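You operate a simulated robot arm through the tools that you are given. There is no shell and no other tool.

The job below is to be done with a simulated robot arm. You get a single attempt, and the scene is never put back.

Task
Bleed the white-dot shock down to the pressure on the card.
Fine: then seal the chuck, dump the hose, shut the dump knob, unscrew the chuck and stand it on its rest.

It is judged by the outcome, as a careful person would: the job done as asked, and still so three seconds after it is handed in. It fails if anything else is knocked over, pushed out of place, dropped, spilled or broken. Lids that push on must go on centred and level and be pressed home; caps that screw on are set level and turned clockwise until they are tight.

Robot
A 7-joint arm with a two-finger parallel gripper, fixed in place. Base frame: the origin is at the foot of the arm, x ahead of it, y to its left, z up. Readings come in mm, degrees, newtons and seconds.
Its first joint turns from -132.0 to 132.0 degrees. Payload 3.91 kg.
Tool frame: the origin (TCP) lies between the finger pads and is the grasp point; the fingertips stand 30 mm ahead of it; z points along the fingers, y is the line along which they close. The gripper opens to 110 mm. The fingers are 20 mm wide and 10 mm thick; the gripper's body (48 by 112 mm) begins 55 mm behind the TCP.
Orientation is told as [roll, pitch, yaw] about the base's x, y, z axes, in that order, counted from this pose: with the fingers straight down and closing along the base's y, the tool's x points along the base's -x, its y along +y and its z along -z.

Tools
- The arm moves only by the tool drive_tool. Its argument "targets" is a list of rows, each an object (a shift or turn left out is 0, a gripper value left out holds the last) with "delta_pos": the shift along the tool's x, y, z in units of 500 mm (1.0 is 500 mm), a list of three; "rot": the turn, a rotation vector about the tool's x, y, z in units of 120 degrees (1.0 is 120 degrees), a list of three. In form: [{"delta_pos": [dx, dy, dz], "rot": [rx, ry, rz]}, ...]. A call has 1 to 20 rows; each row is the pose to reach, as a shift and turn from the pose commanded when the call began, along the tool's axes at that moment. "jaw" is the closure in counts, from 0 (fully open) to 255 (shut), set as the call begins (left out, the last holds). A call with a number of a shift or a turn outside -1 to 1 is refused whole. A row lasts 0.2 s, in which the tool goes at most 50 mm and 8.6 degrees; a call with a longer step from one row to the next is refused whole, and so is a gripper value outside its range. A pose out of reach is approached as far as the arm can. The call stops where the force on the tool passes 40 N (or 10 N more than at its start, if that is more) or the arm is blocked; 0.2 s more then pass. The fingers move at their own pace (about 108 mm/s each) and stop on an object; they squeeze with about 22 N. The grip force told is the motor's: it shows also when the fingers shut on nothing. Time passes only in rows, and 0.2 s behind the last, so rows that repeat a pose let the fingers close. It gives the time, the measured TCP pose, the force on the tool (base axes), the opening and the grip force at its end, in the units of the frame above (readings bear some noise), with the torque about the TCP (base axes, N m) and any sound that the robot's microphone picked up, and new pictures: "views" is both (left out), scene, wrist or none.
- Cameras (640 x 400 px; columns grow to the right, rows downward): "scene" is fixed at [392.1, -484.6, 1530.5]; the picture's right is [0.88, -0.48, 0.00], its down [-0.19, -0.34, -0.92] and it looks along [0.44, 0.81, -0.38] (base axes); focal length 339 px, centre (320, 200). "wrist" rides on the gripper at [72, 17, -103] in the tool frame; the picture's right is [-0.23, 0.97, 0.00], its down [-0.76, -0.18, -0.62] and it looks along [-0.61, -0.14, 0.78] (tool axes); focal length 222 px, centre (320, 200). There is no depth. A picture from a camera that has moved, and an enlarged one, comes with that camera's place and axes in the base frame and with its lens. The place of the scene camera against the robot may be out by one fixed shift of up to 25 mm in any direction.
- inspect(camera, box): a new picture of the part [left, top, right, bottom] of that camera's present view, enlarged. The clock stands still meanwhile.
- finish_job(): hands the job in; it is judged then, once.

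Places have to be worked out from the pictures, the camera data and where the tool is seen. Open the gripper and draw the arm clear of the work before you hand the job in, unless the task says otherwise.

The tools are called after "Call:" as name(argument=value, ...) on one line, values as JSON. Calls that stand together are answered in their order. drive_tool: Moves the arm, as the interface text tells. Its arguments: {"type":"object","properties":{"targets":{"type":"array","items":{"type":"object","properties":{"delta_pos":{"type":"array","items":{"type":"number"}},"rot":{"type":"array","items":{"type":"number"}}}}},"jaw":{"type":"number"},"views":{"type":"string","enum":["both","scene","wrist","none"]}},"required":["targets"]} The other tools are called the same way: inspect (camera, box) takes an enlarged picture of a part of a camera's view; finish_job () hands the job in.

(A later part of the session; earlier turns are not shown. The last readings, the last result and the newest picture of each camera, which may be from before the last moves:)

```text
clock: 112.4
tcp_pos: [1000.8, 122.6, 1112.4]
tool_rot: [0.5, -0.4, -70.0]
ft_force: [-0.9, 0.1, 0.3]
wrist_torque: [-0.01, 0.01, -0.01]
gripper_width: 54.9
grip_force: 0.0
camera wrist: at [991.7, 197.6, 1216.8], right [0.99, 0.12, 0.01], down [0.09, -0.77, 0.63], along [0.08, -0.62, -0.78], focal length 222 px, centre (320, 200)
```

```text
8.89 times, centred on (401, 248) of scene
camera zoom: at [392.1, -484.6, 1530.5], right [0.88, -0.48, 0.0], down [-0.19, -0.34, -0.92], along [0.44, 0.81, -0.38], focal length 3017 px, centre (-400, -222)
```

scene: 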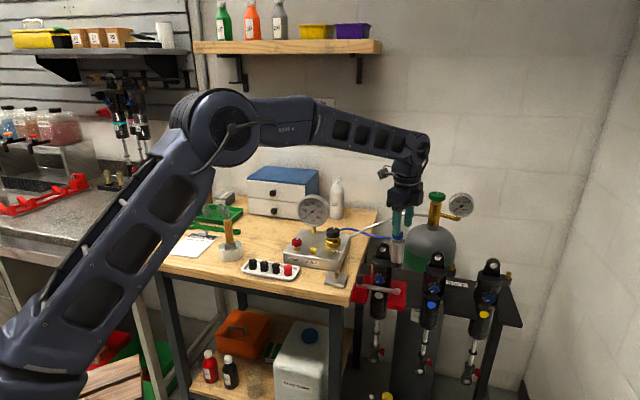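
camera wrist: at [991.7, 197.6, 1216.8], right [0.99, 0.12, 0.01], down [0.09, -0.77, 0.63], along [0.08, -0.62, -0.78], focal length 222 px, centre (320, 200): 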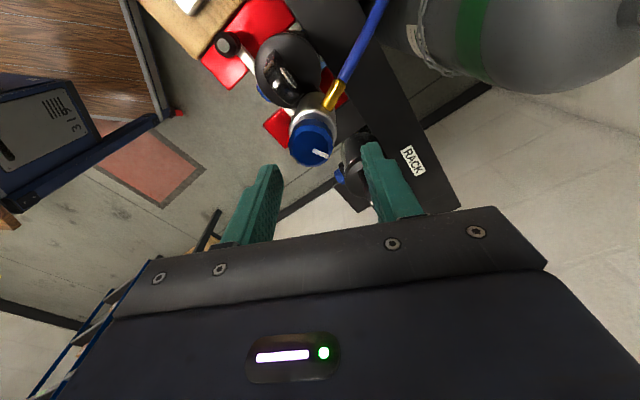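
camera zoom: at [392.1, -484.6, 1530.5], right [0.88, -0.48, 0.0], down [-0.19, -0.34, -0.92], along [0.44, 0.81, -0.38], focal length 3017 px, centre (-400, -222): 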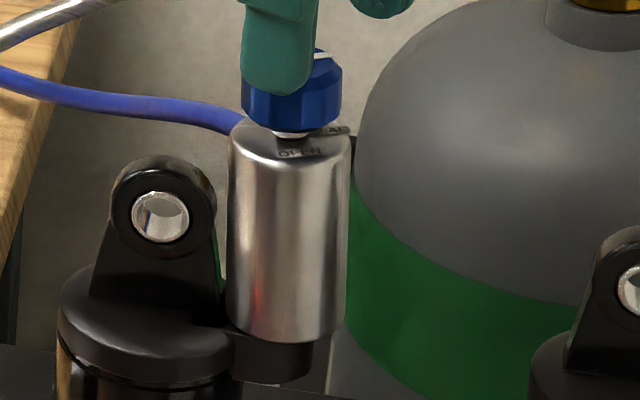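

I'll centre on the leaning knob (~(994.5,126.5)), level the tool, and lower to knob height with the jaws at 50 mm.

Call:
drive_tool(targets=[{"delta_pos": [0.006, -0.005, 0.0], "rot": [0.0042, 0.0033, 0]}, {"delta_pos": [0.0116, -0.0092, 0.0], "rot": [0.0042, 0.0033, 0]}, {"delta_pos": [0.0116, -0.0092, 0.03], "rot": [0.0042, 0.0033, 0]}, {"delta_pos": [0.0116, -0.0092, 0.059], "rot": [0.0042, 0.0033, 0]}, {"delta_pos": [0.0116, -0.0092, 0.059], "rot": [0.0042, 0.0033, 0]}], jaw=139, views="wrist")

Call:
inspect(camera="wrist", box=[240, 90, 400, 250])

Call:
inspect(camera="scene", box=[385, 215, 417, 260])

```text
clock: 113.6
tcp_pos: [995.6, 125.0, 1084.4]
tool_rot: [-0.1, 0.0, -70.1]
ft_force: [0.0, -0.2, 0.0]
wrist_torque: [0.0, -0.02, 0.0]
gripper_width: 50.1
grip_force: 0.0
camera wrist: at [987.2, 200.1, 1187.5], right [0.99, 0.12, 0.0], down [0.09, -0.78, 0.62], along [0.07, -0.62, -0.78], focal length 222 px, centre (320, 200)
```

wrist: 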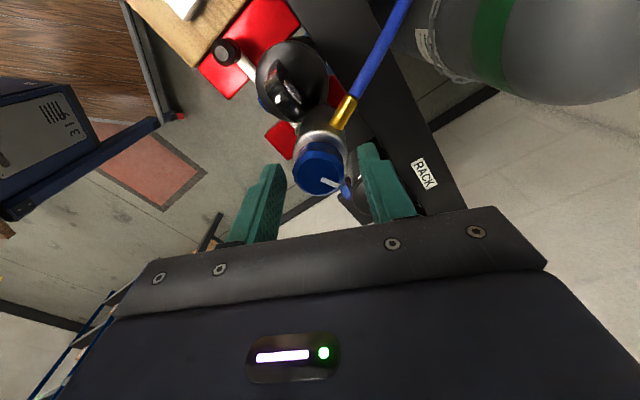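

```text
2.50 times, centred on (320, 170) of wrist
camera zoom: at [987.2, 200.1, 1187.5], right [0.99, 0.12, 0.0], down [0.09, -0.78, 0.62], along [0.07, -0.62, -0.78], focal length 555 px, centre (320, 275)
```

zoom: 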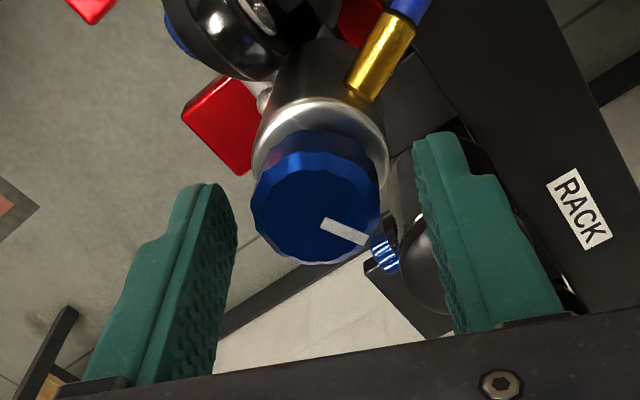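

```text
8.89 times, centred on (401, 238) of scene
camera zoom: at [392.1, -484.6, 1530.5], right [0.88, -0.48, 0.0], down [-0.19, -0.34, -0.92], along [0.44, 0.81, -0.38], focal length 3017 px, centre (-400, -133)
```

zoom: 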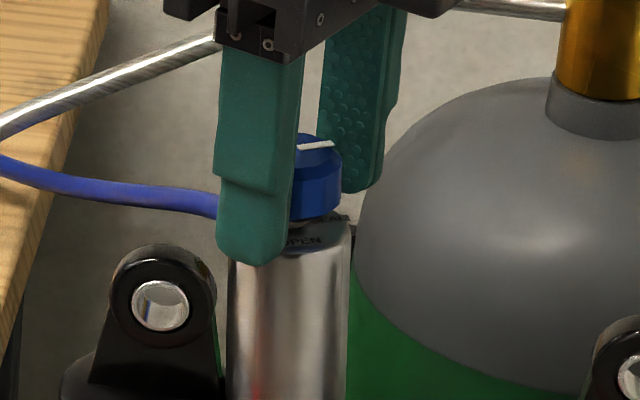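

Knob is centred. Closing on it and turning counter-clockwise 30° to feel for the stop.

Call:
drive_tool(targets=[{"delta_pos": [0, 0, 0]}, {"delta_pos": [0, 0, 0]}, {"delta_pos": [0, 0, 0]}], jaw=255, views="none")

Call:
drive_tool(targets=[{"delta_pos": [0, 0, 0], "rot": [0, 0, -0.05]}, {"delta_pos": [0, 0, 0], "rot": [0, 0, -0.1]}, {"delta_pos": [0, 0, 0], "rot": [0, 0, -0.15]}], views="none")

Call:
drive_tool(targets=[{"delta_pos": [0, 0, 0], "rot": [0, 0, -0.05]}, {"delta_pos": [0, 0, 0], "rot": [0, 0, -0.1]}], views="wrist")

Call:
inspect(camera="wrist", box=[240, 90, 400, 250])

```text
clock: 114.4
tcp_pos: [996.2, 126.4, 1083.2]
tool_rot: [0.0, 0.0, -70.0]
ft_force: [1.6, -0.4, 0.2]
wrist_torque: [0.15, -0.4, 0.0]
gripper_width: 30.4
grip_force: 22.0
```

```text
clock: 115.2
tcp_pos: [994.2, 127.8, 1082.7]
tool_rot: [0.0, 0.0, -51.9]
ft_force: [15.9, 6.9, -0.2]
wrist_torque: [0.13, -0.51, -0.06]
gripper_width: 30.0
grip_force: 22.6
```

```text
clock: 115.8
tcp_pos: [995.2, 127.0, 1083.4]
tool_rot: [0.0, 0.0, -40.0]
ft_force: [10.6, 10.2, 2.0]
wrist_torque: [0.42, -0.23, -0.01]
gripper_width: 30.0
grip_force: 21.7
camera wrist: at [950.9, 187.0, 1187.4], right [0.8, 0.6, 0.0], down [0.47, -0.63, 0.62], along [0.37, -0.5, -0.78], focal length 222 px, centre (320, 200)
```

wrist: 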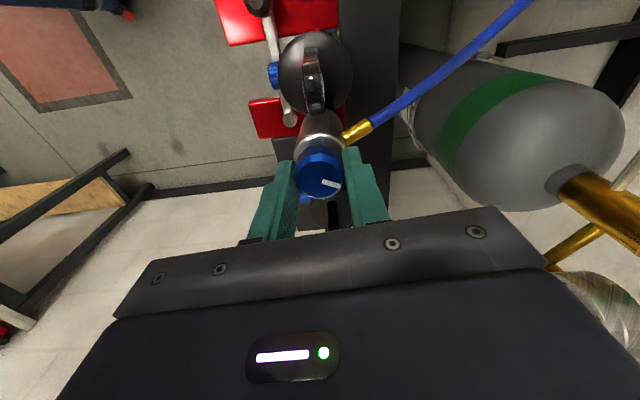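

```text
2.50 times, centred on (320, 170) of wrist
camera zoom: at [950.9, 187.0, 1187.4], right [0.8, 0.6, 0.0], down [0.47, -0.63, 0.62], along [0.37, -0.5, -0.78], focal length 555 px, centre (320, 275)
```

zoom: 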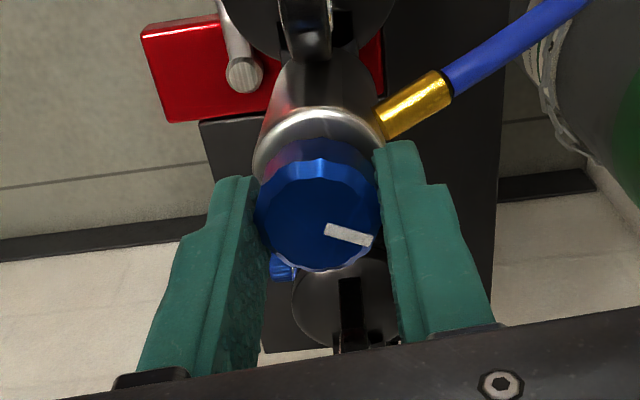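

The knob still turns freely (mark moves with the fingers, ~0 torque). I'll continue counter-clockwise to find the stop.

Call:
drive_tool(targets=[{"delta_pos": [0, 0.0005, 0], "rot": [0, 0, -0.06]}, {"delta_pos": [0, 0.001, 0], "rot": [0, 0, -0.12]}, {"delta_pos": [0, 0.001, 0], "rot": [0, 0, -0.18]}, {"delta_pos": [0, 0.001, 0], "rot": [0, 0, -0.24]}, {"delta_pos": [0, 0.001, 0], "rot": [0, 0, -0.3]}], views="none")

Call:
drive_tool(targets=[{"delta_pos": [0, 0, 0], "rot": [0, 0, -0.06]}, {"delta_pos": [0, 0, 0], "rot": [0, 0, -0.12]}, {"delta_pos": [0, 0, 0], "rot": [0, 0, -0.18]}, {"delta_pos": [0, 0, 0], "rot": [0, 0, -0.24]}], views="wrist")

Call:
inspect(camera="wrist", box=[240, 90, 400, 250])

Call:
inspect(camera="scene", box=[385, 225, 417, 270])

```text
clock: 117.0
tcp_pos: [994.8, 126.9, 1083.1]
tool_rot: [-0.1, 0.1, -4.1]
ft_force: [-3.1, 2.6, 0.3]
wrist_torque: [0.05, 0.38, 0.0]
gripper_width: 29.8
grip_force: 22.2
```

```text
clock: 118.0
tcp_pos: [995.1, 125.9, 1082.7]
tool_rot: [0.1, 0.0, 24.9]
ft_force: [0.1, -1.6, 0.0]
wrist_torque: [-0.27, -0.06, -0.12]
gripper_width: 29.9
grip_force: 21.9
camera wrist: at [922.8, 112.1, 1188.1], right [-0.2, 0.98, 0.0], down [0.77, 0.16, 0.62], along [0.61, 0.13, -0.78], focal length 222 px, centre (320, 200)
```

wrist: 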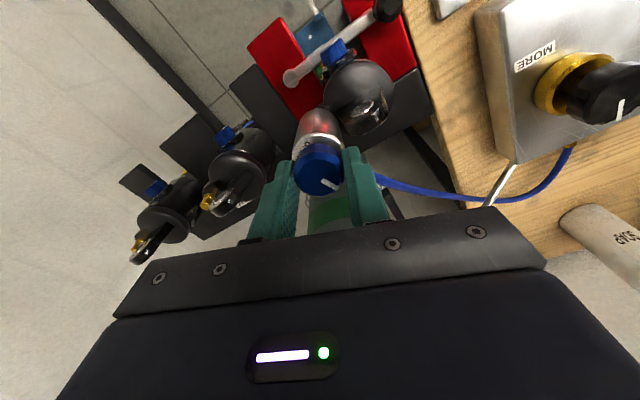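

```text
2.50 times, centred on (320, 170) of wrist
camera zoom: at [922.8, 112.1, 1188.1], right [-0.2, 0.98, 0.0], down [0.77, 0.16, 0.62], along [0.61, 0.13, -0.78], focal length 555 px, centre (320, 275)
```

zoom: 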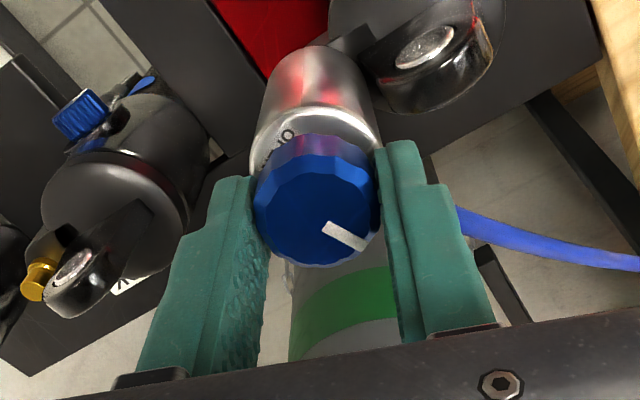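

```text
8.89 times, centred on (401, 248) of scene
camera zoom: at [392.1, -484.6, 1530.5], right [0.88, -0.48, 0.0], down [-0.19, -0.34, -0.92], along [0.44, 0.81, -0.38], focal length 3017 px, centre (-400, -222)
```

zoom: 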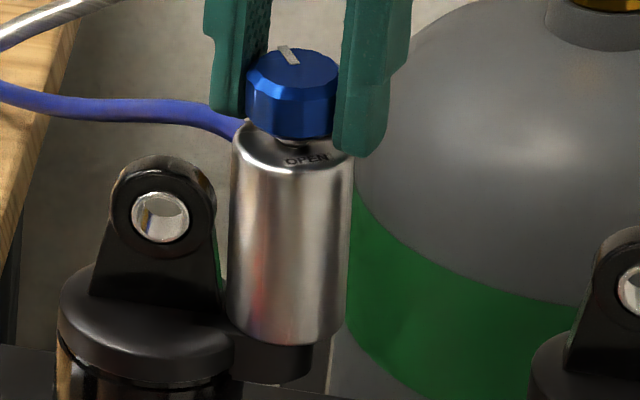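

Call:
drive_tool(targets=[{"delta_pos": [0, 0, 0], "rot": [0, 0, -0.05]}, {"delta_pos": [0, 0, 0], "rot": [0, 0, -0.1]}, {"delta_pos": [0, 0, 0], "rot": [0, 0, -0.15]}, {"delta_pos": [0, 0, 0], "rot": [0, 0, -0.2]}], views="wrist")

Call:
inspect(camera="wrist", box=[240, 90, 400, 250])

Call:
inspect(camera="scene", box=[385, 225, 417, 270])

```text
clock: 119.0
tcp_pos: [996.3, 126.8, 1084.3]
tool_rot: [0.0, 0.0, 48.8]
ft_force: [1.2, -1.1, 2.2]
wrist_torque: [-0.3, -0.23, -0.19]
gripper_width: 30.6
grip_force: 22.0
camera wrist: at [935.5, 83.9, 1187.9], right [-0.58, 0.81, 0.0], down [0.64, 0.46, 0.62], along [0.51, 0.36, -0.78], focal length 222 px, centre (320, 200)
```

wrist: 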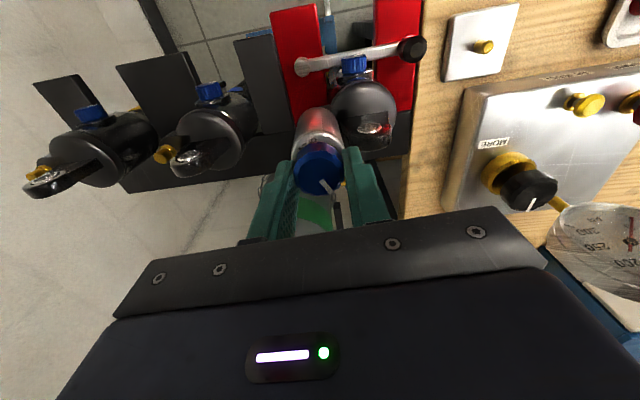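

```text
2.50 times, centred on (320, 170) of wrist
camera zoom: at [935.5, 83.9, 1187.9], right [-0.58, 0.81, 0.0], down [0.64, 0.46, 0.62], along [0.51, 0.36, -0.78], focal length 555 px, centre (320, 275)
```

zoom: 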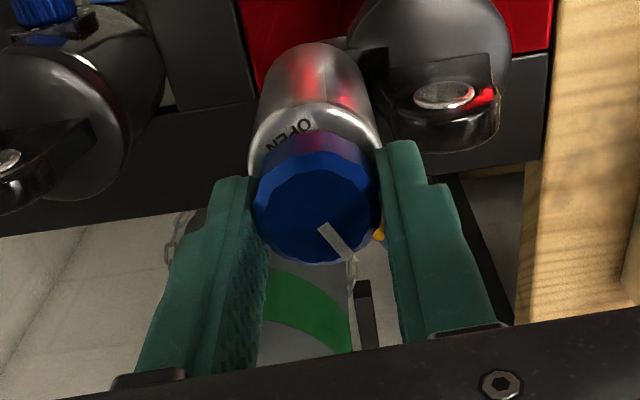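

```text
8.89 times, centred on (401, 248) of scene
camera zoom: at [392.1, -484.6, 1530.5], right [0.88, -0.48, 0.0], down [-0.19, -0.34, -0.92], along [0.44, 0.81, -0.38], focal length 3017 px, centre (-400, -222)
```

zoom: 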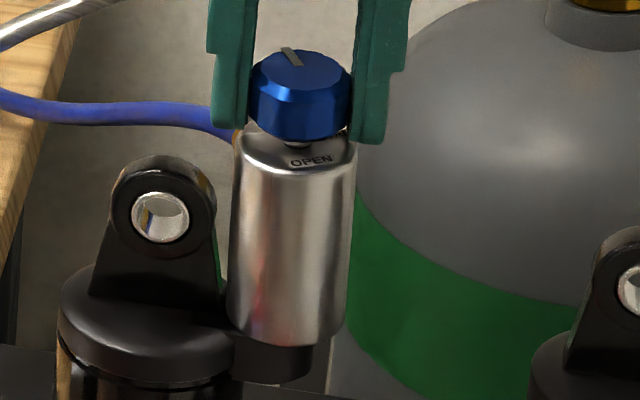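

The knob has now reached its counter-clockwise stop (it started slipping in the fingers at ~195°). I'll release it, drop to the top of the body at this yaw (no fitting in the way for the next 70°), and try unscrewing again.

Call:
drive_tool(targets=[{"delta_pos": [0, 0, 0]}, {"delta_pos": [0, 0, 0]}, {"delta_pos": [0, 0, 0.016]}, {"delta_pos": [0, 0, 0.032]}, {"delta_pos": [0, 0, 0.032]}], jaw=128, views="wrist")

Call:
drive_tool(targets=[{"delta_pos": [0, 0, 0]}, {"delta_pos": [0, 0, 0]}, {"delta_pos": [0, 0, 0]}, {"delta_pos": [0, 0, 0]}], jaw=255, views="none")

Call:
drive_tool(targets=[{"delta_pos": [0, 0, 0], "rot": [0, 0, -0.05]}, {"delta_pos": [0, 0, 0], "rot": [0, 0, -0.1]}], views="wrist")

Call:
inspect(camera="wrist", box=[240, 90, 400, 250])

Call:
inspect(camera="scene", box=[385, 225, 417, 270])

```text
clock: 120.2
tcp_pos: [996.6, 127.5, 1068.3]
tool_rot: [0.0, 0.0, 48.8]
ft_force: [-0.6, -0.4, -0.7]
wrist_torque: [0.0, 0.01, -0.01]
gripper_width: 54.7
grip_force: 0.1
camera wrist: at [935.6, 84.2, 1172.5], right [-0.58, 0.81, 0.0], down [0.64, 0.46, 0.62], along [0.51, 0.36, -0.78], focal length 222 px, centre (320, 200)
```

wrist: 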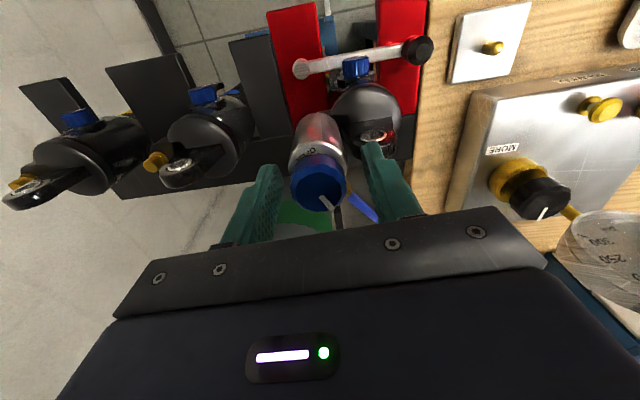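

```text
clock: 121.2
tcp_pos: [996.1, 126.1, 1069.1]
tool_rot: [0.0, -0.1, 48.7]
ft_force: [7.1, -3.6, 1.5]
wrist_torque: [-0.23, -0.42, 0.01]
gripper_width: 37.2
grip_force: 22.3
```

```text
clock: 121.8
tcp_pos: [995.1, 125.9, 1068.1]
tool_rot: [0.0, 0.1, 60.9]
ft_force: [5.0, -6.9, 4.0]
wrist_torque: [-0.45, -0.22, -0.3]
gripper_width: 37.6
grip_force: 22.1
camera wrist: at [945.7, 72.1, 1172.0], right [-0.74, 0.67, 0.0], down [0.53, 0.58, 0.62], along [0.42, 0.46, -0.78], focal length 222 px, centre (320, 200)
```

wrist: 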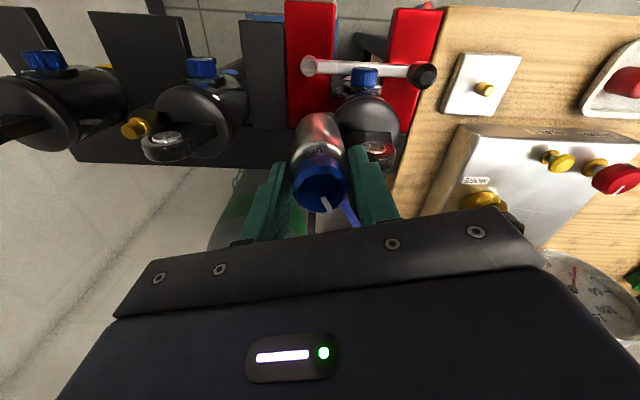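

```text
2.50 times, centred on (320, 170) of wrist
camera zoom: at [945.7, 72.1, 1172.0], right [-0.74, 0.67, 0.0], down [0.53, 0.58, 0.62], along [0.42, 0.46, -0.78], focal length 555 px, centre (320, 275)
```

zoom: 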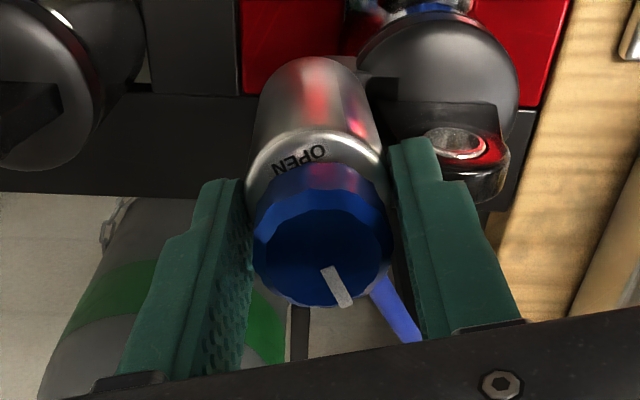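

```text
8.89 times, centred on (401, 248) of scene
camera zoom: at [392.1, -484.6, 1530.5], right [0.88, -0.48, 0.0], down [-0.19, -0.34, -0.92], along [0.44, 0.81, -0.38], focal length 3017 px, centre (-400, -222)
```

zoom: 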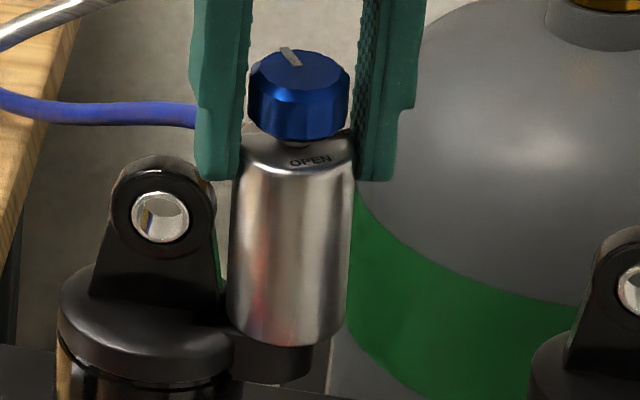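

Backing the knob off further made no difference. Data so far says the chuck slips at ≈1 N·m; pads alone give ~0.5, but pads plus a finger seated behind the fitting, well centred, does turn it (25° in one stroke). I'll go back to yaw −60° to place the right finger just behind the fitting, gripping lower and centred.

Call:
drive_tool(targets=[{"delta_pos": [0, 0, 0]}, {"delta_pos": [0, 0, 0]}, {"delta_pos": [0, 0, -0.04]}, {"delta_pos": [0, 0, -0.05], "rot": [0, 0, 0.06]}, {"delta_pos": [0, 0, -0.05], "rot": [0, 0, 0.13]}, {"delta_pos": [0, 0, -0.05], "rot": [0, 0, 0.2]}, {"delta_pos": [0, 0, -0.05], "rot": [0, 0, 0.27]}, {"delta_pos": [0, 0, -0.05], "rot": [0, 0, 0.34]}, {"delta_pos": [0, 0, -0.05], "rot": [0, 0, 0.41]}, {"delta_pos": [0, 0, -0.05], "rot": [0, 0, 0.48]}, {"delta_pos": [0, 0, -0.05], "rot": [0, 0, 0.55]}, {"delta_pos": [0, 0, -0.05], "rot": [0, 0, 0.62]}, {"delta_pos": [0, 0, -0.05], "rot": [0, 0, 0.69]}, {"delta_pos": [0, 0, -0.05], "rot": [0, 0, 0.76]}, {"delta_pos": [0, 0, -0.05], "rot": [0, 0, 0.83]}, {"delta_pos": [0, 0, -0.05], "rot": [0, 0, 0.9]}, {"delta_pos": [0, 0, -0.05], "rot": [0, 0, 0.965]}, {"delta_pos": [0, 0, -0.05], "rot": [0, 0, 0.965]}], jaw=128, views="wrist")

Call:
inspect(camera="wrist", box=[240, 60, 400, 220])

Call:
inspect(camera="scene", box=[385, 225, 417, 270])

```text
clock: 125.6
tcp_pos: [994.5, 127.9, 1092.5]
tool_rot: [0.0, 0.0, -55.0]
ft_force: [0.4, 1.0, -0.3]
wrist_torque: [0.02, 0.03, -0.01]
gripper_width: 54.8
grip_force: 0.0
camera wrist: at [968.1, 196.9, 1197.0], right [0.93, 0.37, 0.0], down [0.29, -0.73, 0.62], along [0.23, -0.58, -0.78], focal length 222 px, centre (320, 200)
```

wrist: 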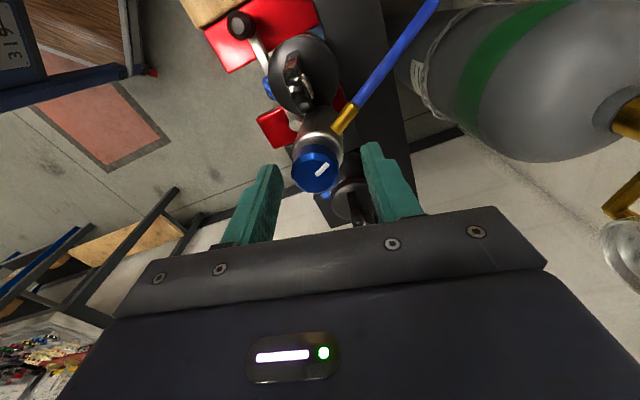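

```text
2.50 times, centred on (320, 140) of wrist
camera zoom: at [968.1, 196.9, 1197.0], right [0.93, 0.37, 0.0], down [0.29, -0.73, 0.62], along [0.23, -0.58, -0.78], focal length 555 px, centre (320, 350)
```

zoom: 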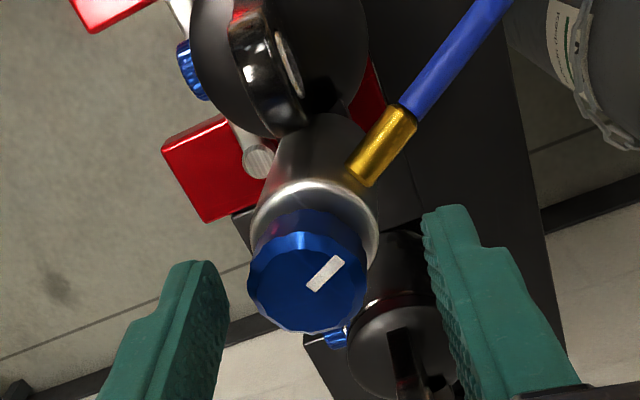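

```text
8.89 times, centred on (401, 248) of scene
camera zoom: at [392.1, -484.6, 1530.5], right [0.88, -0.48, 0.0], down [-0.19, -0.34, -0.92], along [0.44, 0.81, -0.38], focal length 3017 px, centre (-400, -222)
```

zoom: 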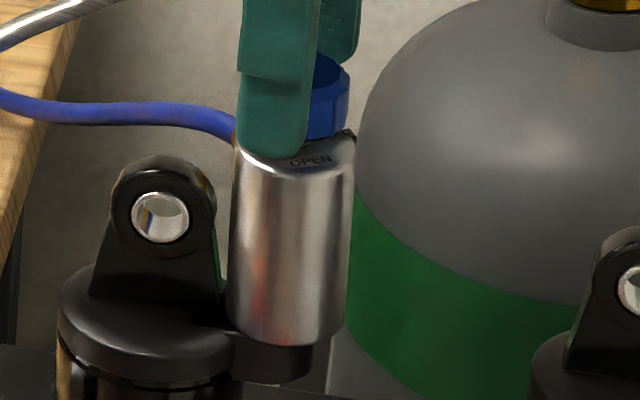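

The chuck is more upright now and the fitting reads ~80–86°. With yaw −55° the right finger will sit just behind the fitting; lowering to z≈1035.

Call:
drive_tool(targets=[{"delta_pos": [-0.002, -0.0016, 0.03]}, {"delta_pos": [-0.002, -0.0016, 0.06]}, {"delta_pos": [-0.002, -0.0016, 0.09]}, {"delta_pos": [-0.002, -0.0016, 0.114]}, {"delta_pos": [-0.002, -0.0016, 0.114]}], jaw=128, views="wrist")

Call:
inspect(camera="wrist", box=[240, 90, 400, 250])

```text
clock: 126.8
tcp_pos: [995.0, 125.4, 1035.6]
tool_rot: [-0.1, 0.1, -55.0]
ft_force: [1.0, -0.5, 0.5]
wrist_torque: [0.02, 0.02, -0.01]
gripper_width: 54.6
grip_force: 0.1
camera wrist: at [968.0, 195.5, 1140.1], right [0.93, 0.37, 0.0], down [0.29, -0.73, 0.62], along [0.23, -0.58, -0.78], focal length 222 px, centre (320, 200)
```

wrist: 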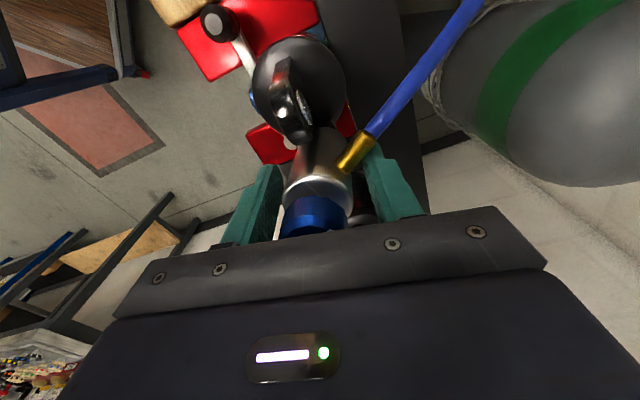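

```text
2.50 times, centred on (320, 170) of wrist
camera zoom: at [968.0, 195.5, 1140.1], right [0.93, 0.37, 0.0], down [0.29, -0.73, 0.62], along [0.23, -0.58, -0.78], focal length 555 px, centre (320, 275)
```

zoom: 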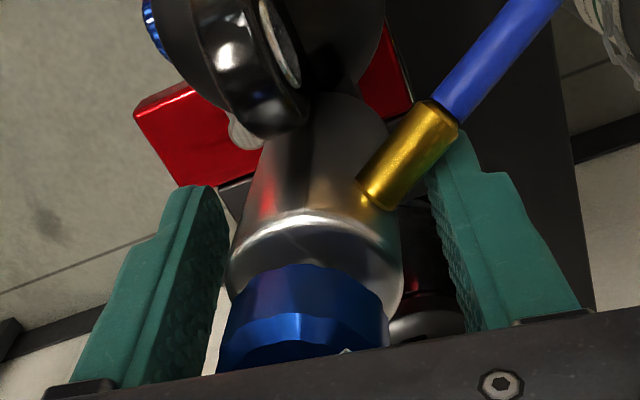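

Call:
drive_tool(targets=[{"delta_pos": [0, 0, 0]}, {"delta_pos": [0, 0, 0]}, {"delta_pos": [0, 0, 0]}, {"delta_pos": [0, 0, 0]}], jaw=255, views="none")

```text
clock: 127.8
tcp_pos: [995.5, 125.7, 1035.0]
tool_rot: [0.0, 0.1, -55.1]
ft_force: [7.1, -6.4, 1.8]
wrist_torque: [-0.09, -0.6, -0.26]
gripper_width: 39.9
grip_force: 21.8
```

Call:
drive_tool(targets=[{"delta_pos": [0, 0, 0], "rot": [0, 0, -0.02]}, {"delta_pos": [0, 0, 0], "rot": [0, 0, -0.04]}], views="none")

Call:
drive_tool(targets=[{"delta_pos": [0, 0, 0], "rot": [0, 0, -0.02]}, {"delta_pos": [0, 0, 0], "rot": [0, 0, -0.04]}], views="wrist")

Call:
inspect(camera="wrist", box=[240, 90, 400, 250])

Call:
inspect(camera="scene", box=[385, 225, 417, 270])

```text
clock: 128.4
tcp_pos: [995.4, 126.8, 1037.3]
tool_rot: [-0.1, 0.0, -50.2]
ft_force: [8.6, -8.4, 2.0]
wrist_torque: [-0.09, -0.62, -0.42]
gripper_width: 39.9
grip_force: 22.1
```

```text
clock: 129.0
tcp_pos: [995.2, 125.1, 1035.5]
tool_rot: [0.0, -0.1, -45.4]
ft_force: [17.8, 1.5, 2.4]
wrist_torque: [0.34, -0.61, -0.37]
gripper_width: 39.7
grip_force: 22.5
camera wrist: at [956.4, 189.7, 1140.2], right [0.85, 0.52, 0.0], down [0.41, -0.67, 0.62], along [0.33, -0.53, -0.78], focal length 222 px, centre (320, 200)
```

wrist: 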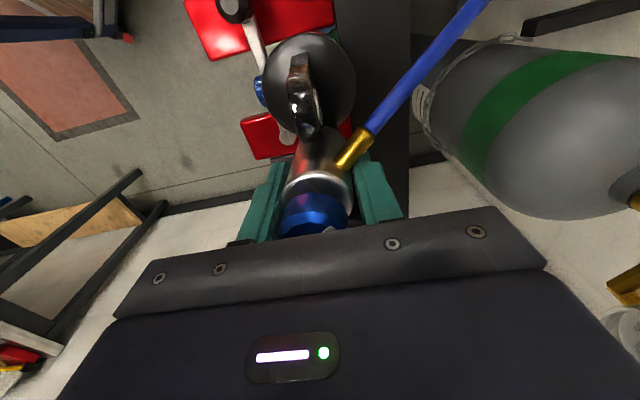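

```text
2.50 times, centred on (320, 170) of wrist
camera zoom: at [956.4, 189.7, 1140.2], right [0.85, 0.52, 0.0], down [0.41, -0.67, 0.62], along [0.33, -0.53, -0.78], focal length 555 px, centre (320, 275)
```

zoom: 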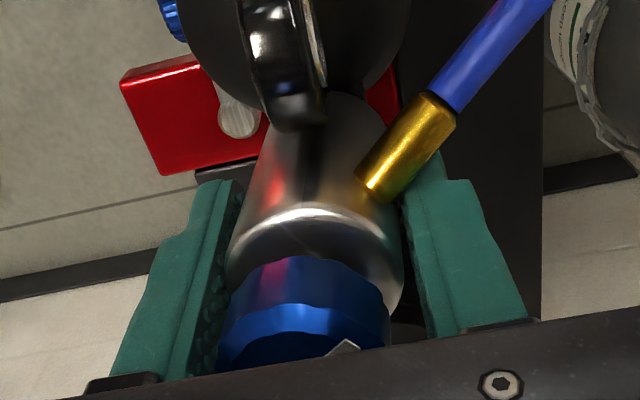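

```text
8.89 times, centred on (401, 248) of scene
camera zoom: at [392.1, -484.6, 1530.5], right [0.88, -0.48, 0.0], down [-0.19, -0.34, -0.92], along [0.44, 0.81, -0.38], focal length 3017 px, centre (-400, -222)
```

zoom: 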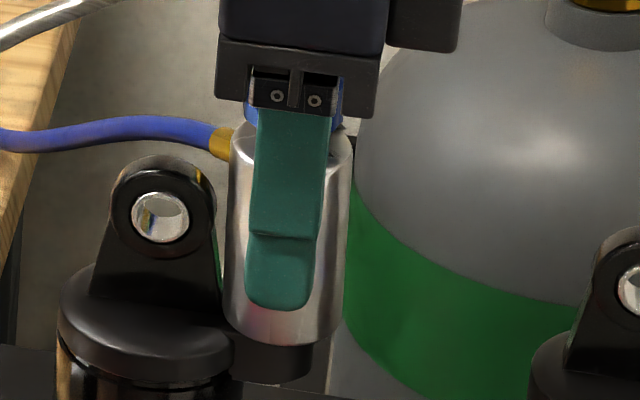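

Now it's turning: over the last 10° the fitting stayed fixed relative to the fingers and torque is only ~0.4 N·m. Continuing counter-clockwise in small steps, watching the fitting versus the eyelet.

Call:
drive_tool(targets=[{"delta_pos": [0, 0, 0], "rot": [0, 0, -0.03]}, {"delta_pos": [0, 0, 0], "rot": [0, 0, -0.06]}, {"delta_pos": [0, 0, 0], "rot": [0, 0, -0.09]}], views="none")

Call:
drive_tool(targets=[{"delta_pos": [0, 0, 0], "rot": [0, 0, -0.03]}, {"delta_pos": [0, 0, 0], "rot": [0, 0, -0.06]}, {"delta_pos": [0, 0, 0], "rot": [0, 0, -0.09]}], views="wrist")

Call:
inspect(camera="wrist", box=[240, 90, 400, 250])

Call:
inspect(camera="scene", box=[385, 225, 417, 270])

```text
clock: 129.8
tcp_pos: [995.9, 125.1, 1037.3]
tool_rot: [0.0, 0.0, -34.6]
ft_force: [22.8, 1.7, 9.6]
wrist_torque: [0.36, -0.62, -0.5]
gripper_width: 39.8
grip_force: 21.9
```

```text
clock: 130.6
tcp_pos: [995.2, 125.3, 1035.9]
tool_rot: [0.0, -0.1, -23.8]
ft_force: [17.5, 0.5, 8.5]
wrist_torque: [0.34, -0.34, -0.42]
gripper_width: 39.4
grip_force: 22.2
camera wrist: at [936.0, 170.8, 1139.6], right [0.6, 0.8, 0.0], down [0.63, -0.47, 0.62], along [0.5, -0.37, -0.78], focal length 222 px, centre (320, 200)
```

wrist: 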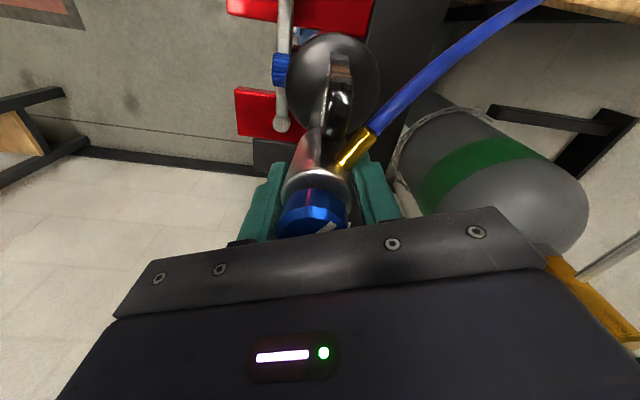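

```text
2.50 times, centred on (320, 170) of wrist
camera zoom: at [936.0, 170.8, 1139.6], right [0.6, 0.8, 0.0], down [0.63, -0.47, 0.62], along [0.5, -0.37, -0.78], focal length 555 px, centre (320, 275)
```

zoom: 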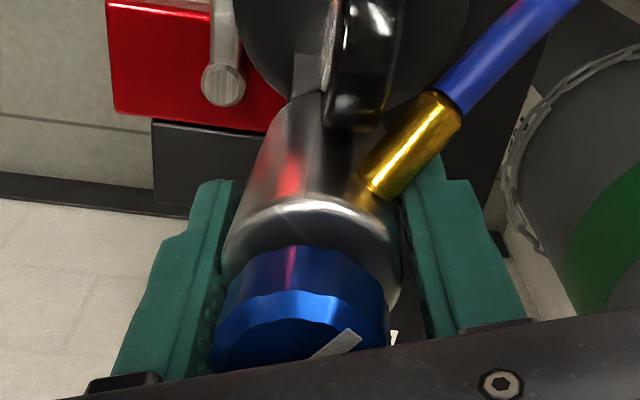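

```text
8.89 times, centred on (401, 248) of scene
camera zoom: at [392.1, -484.6, 1530.5], right [0.88, -0.48, 0.0], down [-0.19, -0.34, -0.92], along [0.44, 0.81, -0.38], focal length 3017 px, centre (-400, -222)
```

zoom: 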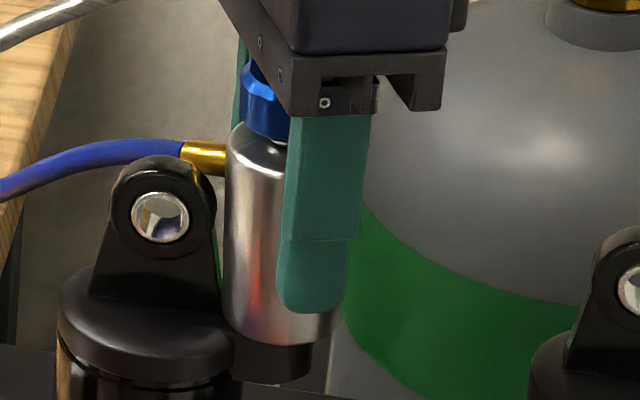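

The chuck follows the fingers fully (fitting ~110°, ~63° total). Continuing in smaller steps as the fitting nears the eyelet.

Call:
drive_tool(targets=[{"delta_pos": [0, 0, 0], "rot": [0, 0, -0.025]}, {"delta_pos": [0, 0, 0], "rot": [0, 0, -0.05]}], views="none")

Call:
drive_tool(targets=[{"delta_pos": [0, 0, 0], "rot": [0, 0, -0.025]}, {"delta_pos": [0, 0, 0], "rot": [0, 0, -0.05]}], views="wrist")

Call:
inspect(camera="wrist", box=[240, 90, 400, 250])

Call:
inspect(camera="scene", box=[385, 225, 417, 270])

```text
clock: 131.2
tcp_pos: [994.4, 125.1, 1034.8]
tool_rot: [-0.1, 0.1, -17.7]
ft_force: [8.8, -1.7, 3.8]
wrist_torque: [0.23, -0.4, -0.37]
gripper_width: 38.7
grip_force: 22.2
```

```text
clock: 131.8
tcp_pos: [995.0, 126.7, 1035.7]
tool_rot: [0.1, 0.0, -11.8]
ft_force: [20.8, 3.3, -0.9]
wrist_torque: [0.31, -0.19, -0.83]
gripper_width: 38.8
grip_force: 21.7
camera wrist: at [928.2, 157.8, 1139.4], right [0.42, 0.91, 0.0], down [0.71, -0.33, 0.62], along [0.56, -0.26, -0.78], focal length 222 px, centre (320, 200)
```

wrist: 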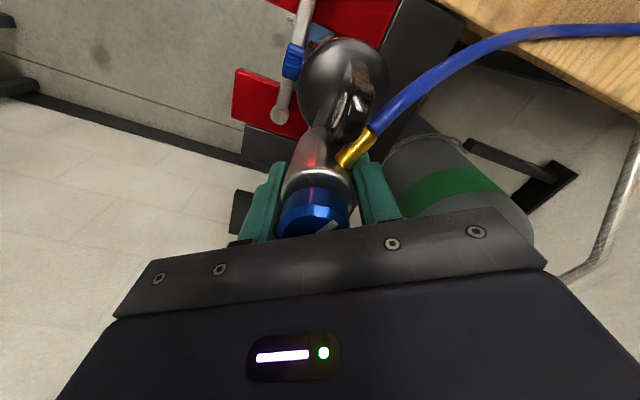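

```text
2.50 times, centred on (320, 170) of wrist
camera zoom: at [928.2, 157.8, 1139.4], right [0.42, 0.91, 0.0], down [0.71, -0.33, 0.62], along [0.56, -0.26, -0.78], focal length 555 px, centre (320, 275)
```

zoom: 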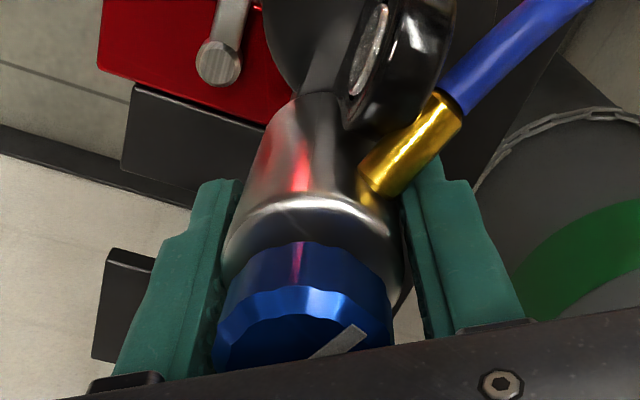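

```text
8.89 times, centred on (401, 248) of scene
camera zoom: at [392.1, -484.6, 1530.5], right [0.88, -0.48, 0.0], down [-0.19, -0.34, -0.92], along [0.44, 0.81, -0.38], focal length 3017 px, centre (-400, -222)
```

zoom: 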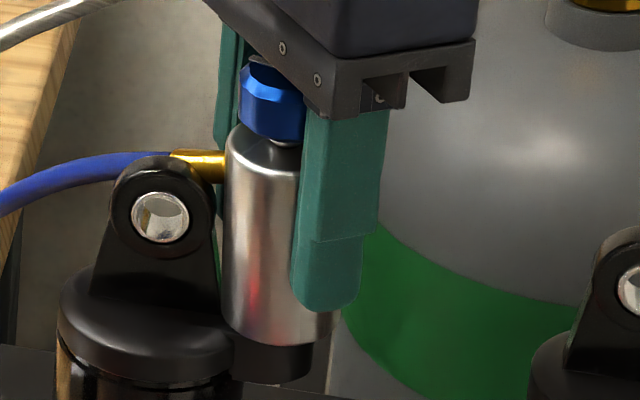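

The fitting is about to touch the eyelet (torque 0.83 N·m) after ~75° of turn. I'll test a gentle lift to see whether the thread has released.

Call:
drive_tool(targets=[{"delta_pos": [0, 0, -0.001], "rot": [0, 0, 0.01]}, {"delta_pos": [0, 0, -0.003], "rot": [0, 0, 0.01]}], views="none")

Call:
drive_tool(targets=[{"delta_pos": [0, 0, -0.002]}, {"delta_pos": [0, 0, -0.004]}], views="none")

Call:
inspect(camera="scene", box=[385, 225, 417, 270])

```text
clock: 132.4
tcp_pos: [995.3, 126.1, 1036.0]
tool_rot: [0.0, 0.1, -13.0]
ft_force: [12.0, 3.6, -2.8]
wrist_torque: [0.47, -0.37, -0.11]
gripper_width: 38.1
grip_force: 21.2
```

```text
clock: 133.0
tcp_pos: [994.9, 126.2, 1039.0]
tool_rot: [-0.1, 0.1, -12.9]
ft_force: [10.3, 3.7, -5.1]
wrist_torque: [0.09, -0.41, -0.09]
gripper_width: 37.4
grip_force: 22.3
```

```text
8.89 times, centred on (401, 248) of scene
camera zoom: at [392.1, -484.6, 1530.5], right [0.88, -0.48, 0.0], down [-0.19, -0.34, -0.92], along [0.44, 0.81, -0.38], focal length 3017 px, centre (-400, -222)
```

zoom: 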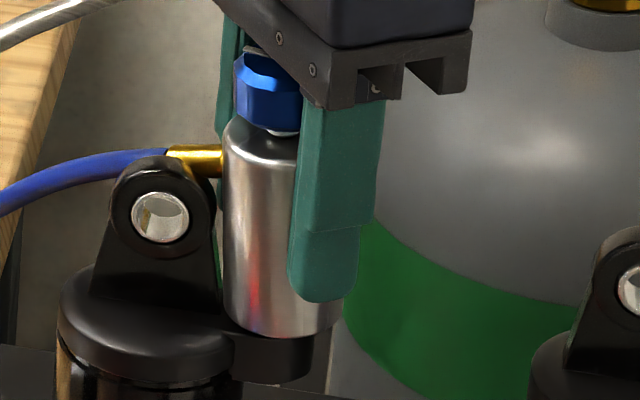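

It's lifting freely (chuck bottom rose, only ~5 N). Continuing the lift slowly, straight up.

Call:
drive_tool(targets=[{"delta_pos": [0, 0, -0.006]}, {"delta_pos": [0, 0, -0.012]}, {"delta_pos": [0, 0, -0.02]}, {"delta_pos": [0, 0, -0.03]}], views="both")

Call:
inspect(camera="scene", box=[380, 220, 420, 270])

Call:
inspect(camera="wrist", box=[240, 90, 400, 250])

```text
clock: 134.0
tcp_pos: [994.6, 125.7, 1054.6]
tool_rot: [-0.1, 0.1, -13.1]
ft_force: [0.0, -1.5, -3.5]
wrist_torque: [-0.05, 0.03, -0.04]
gripper_width: 37.7
grip_force: 22.1
camera wrist: at [928.4, 159.0, 1157.8], right [0.44, 0.9, 0.0], down [0.7, -0.34, 0.62], along [0.56, -0.28, -0.78], focal length 222 px, centre (320, 200)
```

scene: 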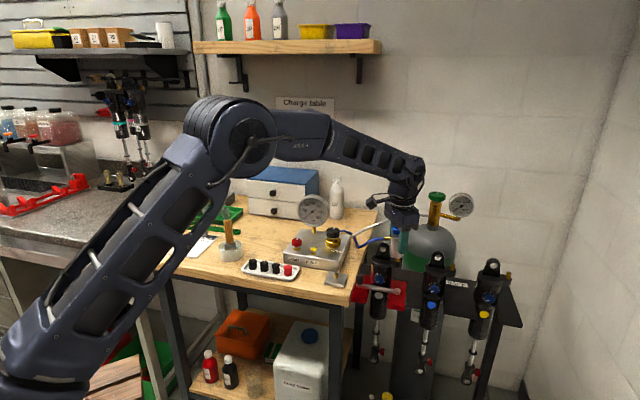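
wrist: 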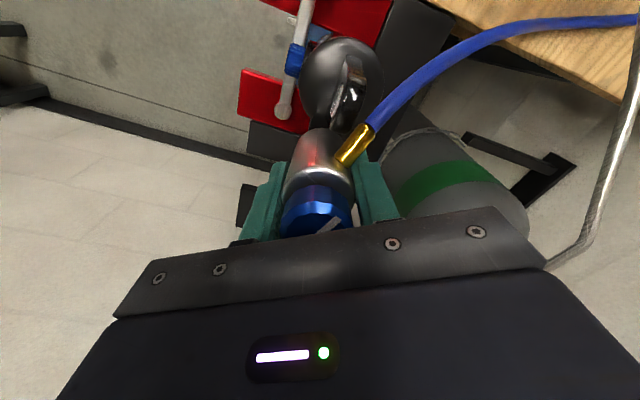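

```text
8.00 times, centred on (400, 245) of scene
camera zoom: at [392.1, -484.6, 1530.5], right [0.88, -0.48, 0.0], down [-0.19, -0.34, -0.92], along [0.44, 0.81, -0.38], focal length 2715 px, centre (-320, -160)
```

zoom: 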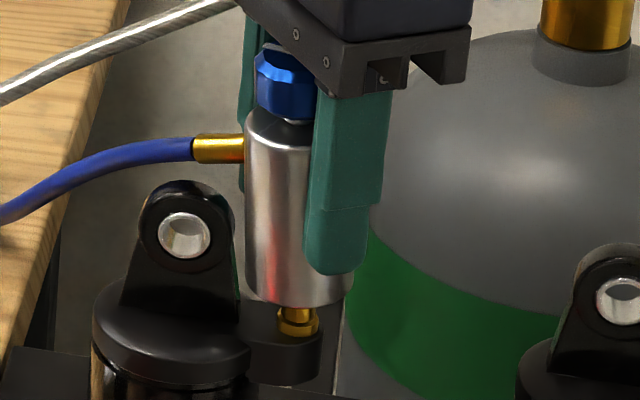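

```text
2.50 times, centred on (320, 170) of wrist
camera zoom: at [928.4, 159.0, 1157.8], right [0.44, 0.9, 0.0], down [0.7, -0.34, 0.62], along [0.56, -0.28, -0.78], focal length 555 px, centre (320, 275)
```

zoom: 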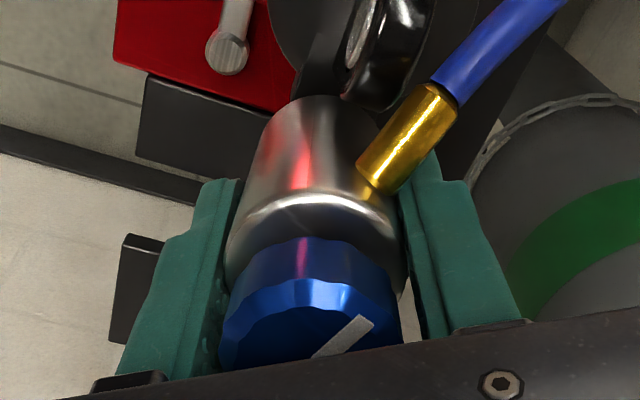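

The chuck is off the valve (brass stem visible) and held securely, ~3.5 N. I'll raise it to z≈1115, then carry it toward the rest post at about (855,227), turning to yaw −88° so the fitting points to the back again.

Call:
drive_tool(targets=[{"delta_pos": [0, 0, -0.04]}, {"delta_pos": [0, 0, -0.08]}, {"delta_pos": [0, 0, -0.12]}, {"delta_pos": [0.0318, 0.0135, -0.12], "rot": [0, 0, 0.0625]}, {"delta_pos": [0.0636, 0.0269, -0.12], "rot": [0, 0, 0.125]}, {"delta_pos": [0.0954, 0.0404, -0.12], "rot": [0, 0, 0.1875]}, {"delta_pos": [0.1272, 0.0538, -0.12], "rot": [0, 0, 0.25]}], views="both")

Call:
inspect(camera="scene", box=[320, 190, 440, 290])

```text
clock: 135.6
tcp_pos: [940.2, 165.4, 1113.6]
tool_rot: [-0.1, -0.1, -43.2]
ft_force: [0.5, 0.2, -2.5]
wrist_torque: [0.03, -0.01, -0.02]
gripper_width: 37.2
grip_force: 21.5
camera wrist: at [898.6, 228.3, 1217.9], right [0.83, 0.56, 0.0], down [0.43, -0.65, 0.62], along [0.34, -0.52, -0.78], focal length 222 px, centre (320, 200)
```

scene: 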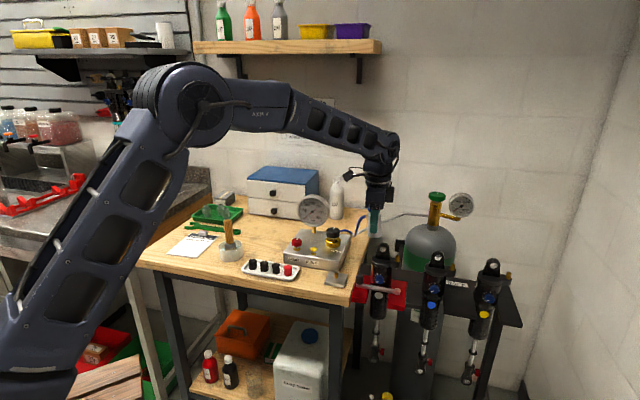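
wrist: 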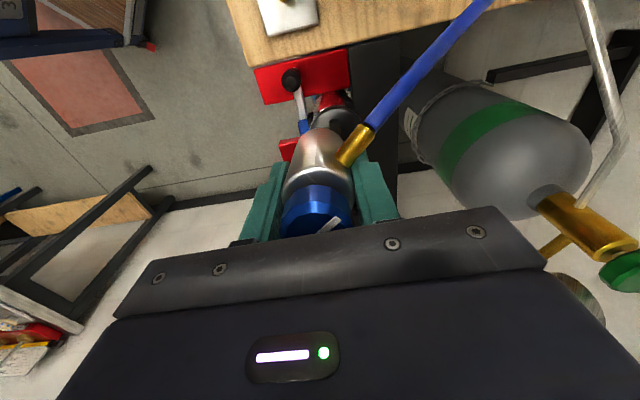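

```text
4.00 times, centred on (380, 240) of scene
camera zoom: at [392.1, -484.6, 1530.5], right [0.88, -0.48, 0.0], down [-0.19, -0.34, -0.92], along [0.44, 0.81, -0.38], focal length 1358 px, centre (80, 40)
```

zoom: 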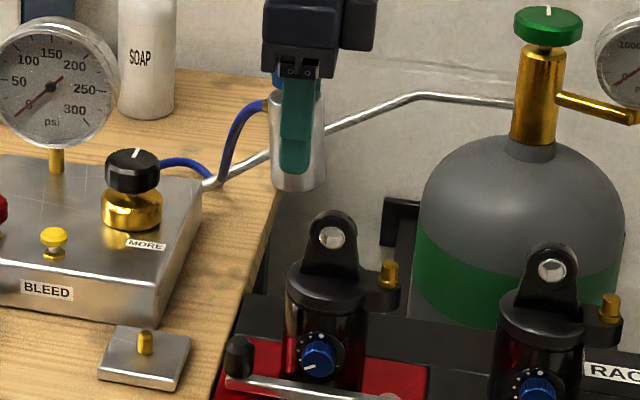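

Chuck is hanging upright, hose trailing freely. Continuing to above the rest post, yaw −88°, then down to about 25 mm above the post.

Call:
drive_tool(targets=[{"delta_pos": [0.035, -0.0044, 0], "rot": [0, 0, 0.0622]}, {"delta_pos": [0.07, -0.0088, 0], "rot": [0, 0, 0.1243]}, {"delta_pos": [0.1045, -0.0132, 0], "rot": [0, 0, 0.1865]}, {"delta_pos": [0.1393, -0.0176, 0], "rot": [0, 0, 0.2487]}, {"delta_pos": [0.1742, -0.022, 0], "rot": [0, 0, 0.3108]}, {"delta_pos": [0.209, -0.0264, 0.0], "rot": [0, 0, 0.373]}, {"delta_pos": [0.209, -0.0264, 0.05], "rot": [0, 0, 0.373]}, {"delta_pos": [0.209, -0.0264, 0.1], "rot": [0, 0, 0.373]}, {"delta_pos": [0.209, -0.0264, 0.15], "rot": [0, 0, 0.373]}, {"delta_pos": [0.209, -0.0264, 0.2], "rot": [0, 0, 0.373]}, {"delta_pos": [0.209, -0.0264, 0.2], "rot": [0, 0, 0.373]}], views="both")

Call:
inspect(camera="scene", box=[300, 220, 380, 300])

Call:
inspect(camera="wrist", box=[240, 20, 400, 220])

```text
clock: 138.0
tcp_pos: [852.7, 229.3, 1015.6]
tool_rot: [0.0, -0.1, -87.8]
ft_force: [0.1, 0.4, -1.7]
wrist_torque: [0.01, -0.02, -0.03]
gripper_width: 37.4
grip_force: 22.1
camera wrist: at [866.8, 302.8, 1119.0], right [0.98, -0.19, 0.0], down [-0.15, -0.77, 0.62], along [-0.12, -0.61, -0.78], focal length 222 px, centre (320, 200)
```

scene: 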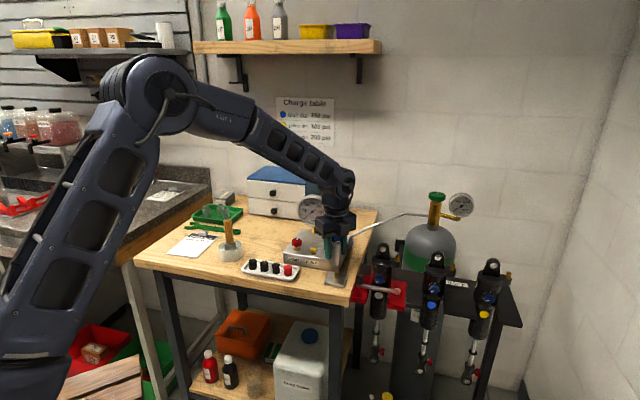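
wrist: 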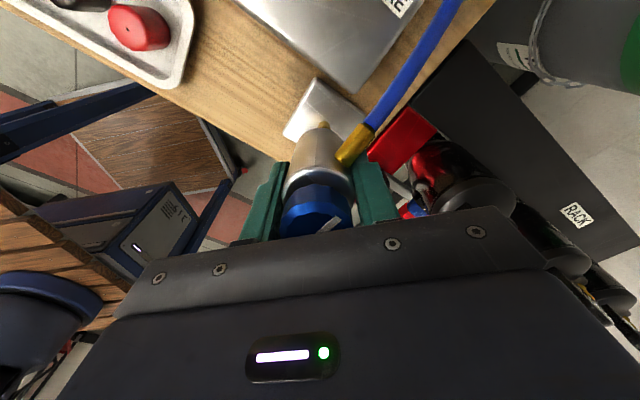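

```text
5.00 times, centred on (340, 260) of scene
camera zoom: at [392.1, -484.6, 1530.5], right [0.88, -0.48, 0.0], down [-0.19, -0.34, -0.92], along [0.44, 0.81, -0.38], focal length 1697 px, centre (220, -100)
```

zoom: 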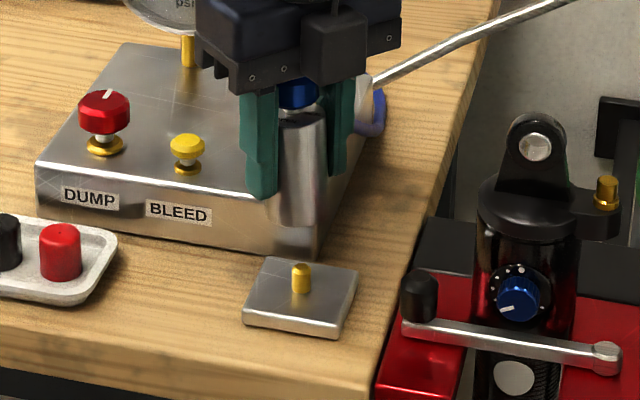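

```text
2.00 times, centred on (320, 120) of wrist
camera zoom: at [866.8, 302.8, 1119.0], right [0.98, -0.19, 0.0], down [-0.15, -0.77, 0.62], along [-0.12, -0.61, -0.78], focal length 444 px, centre (320, 360)
```

zoom: 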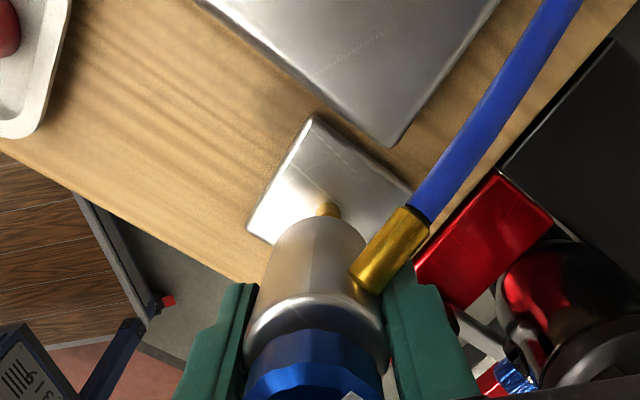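

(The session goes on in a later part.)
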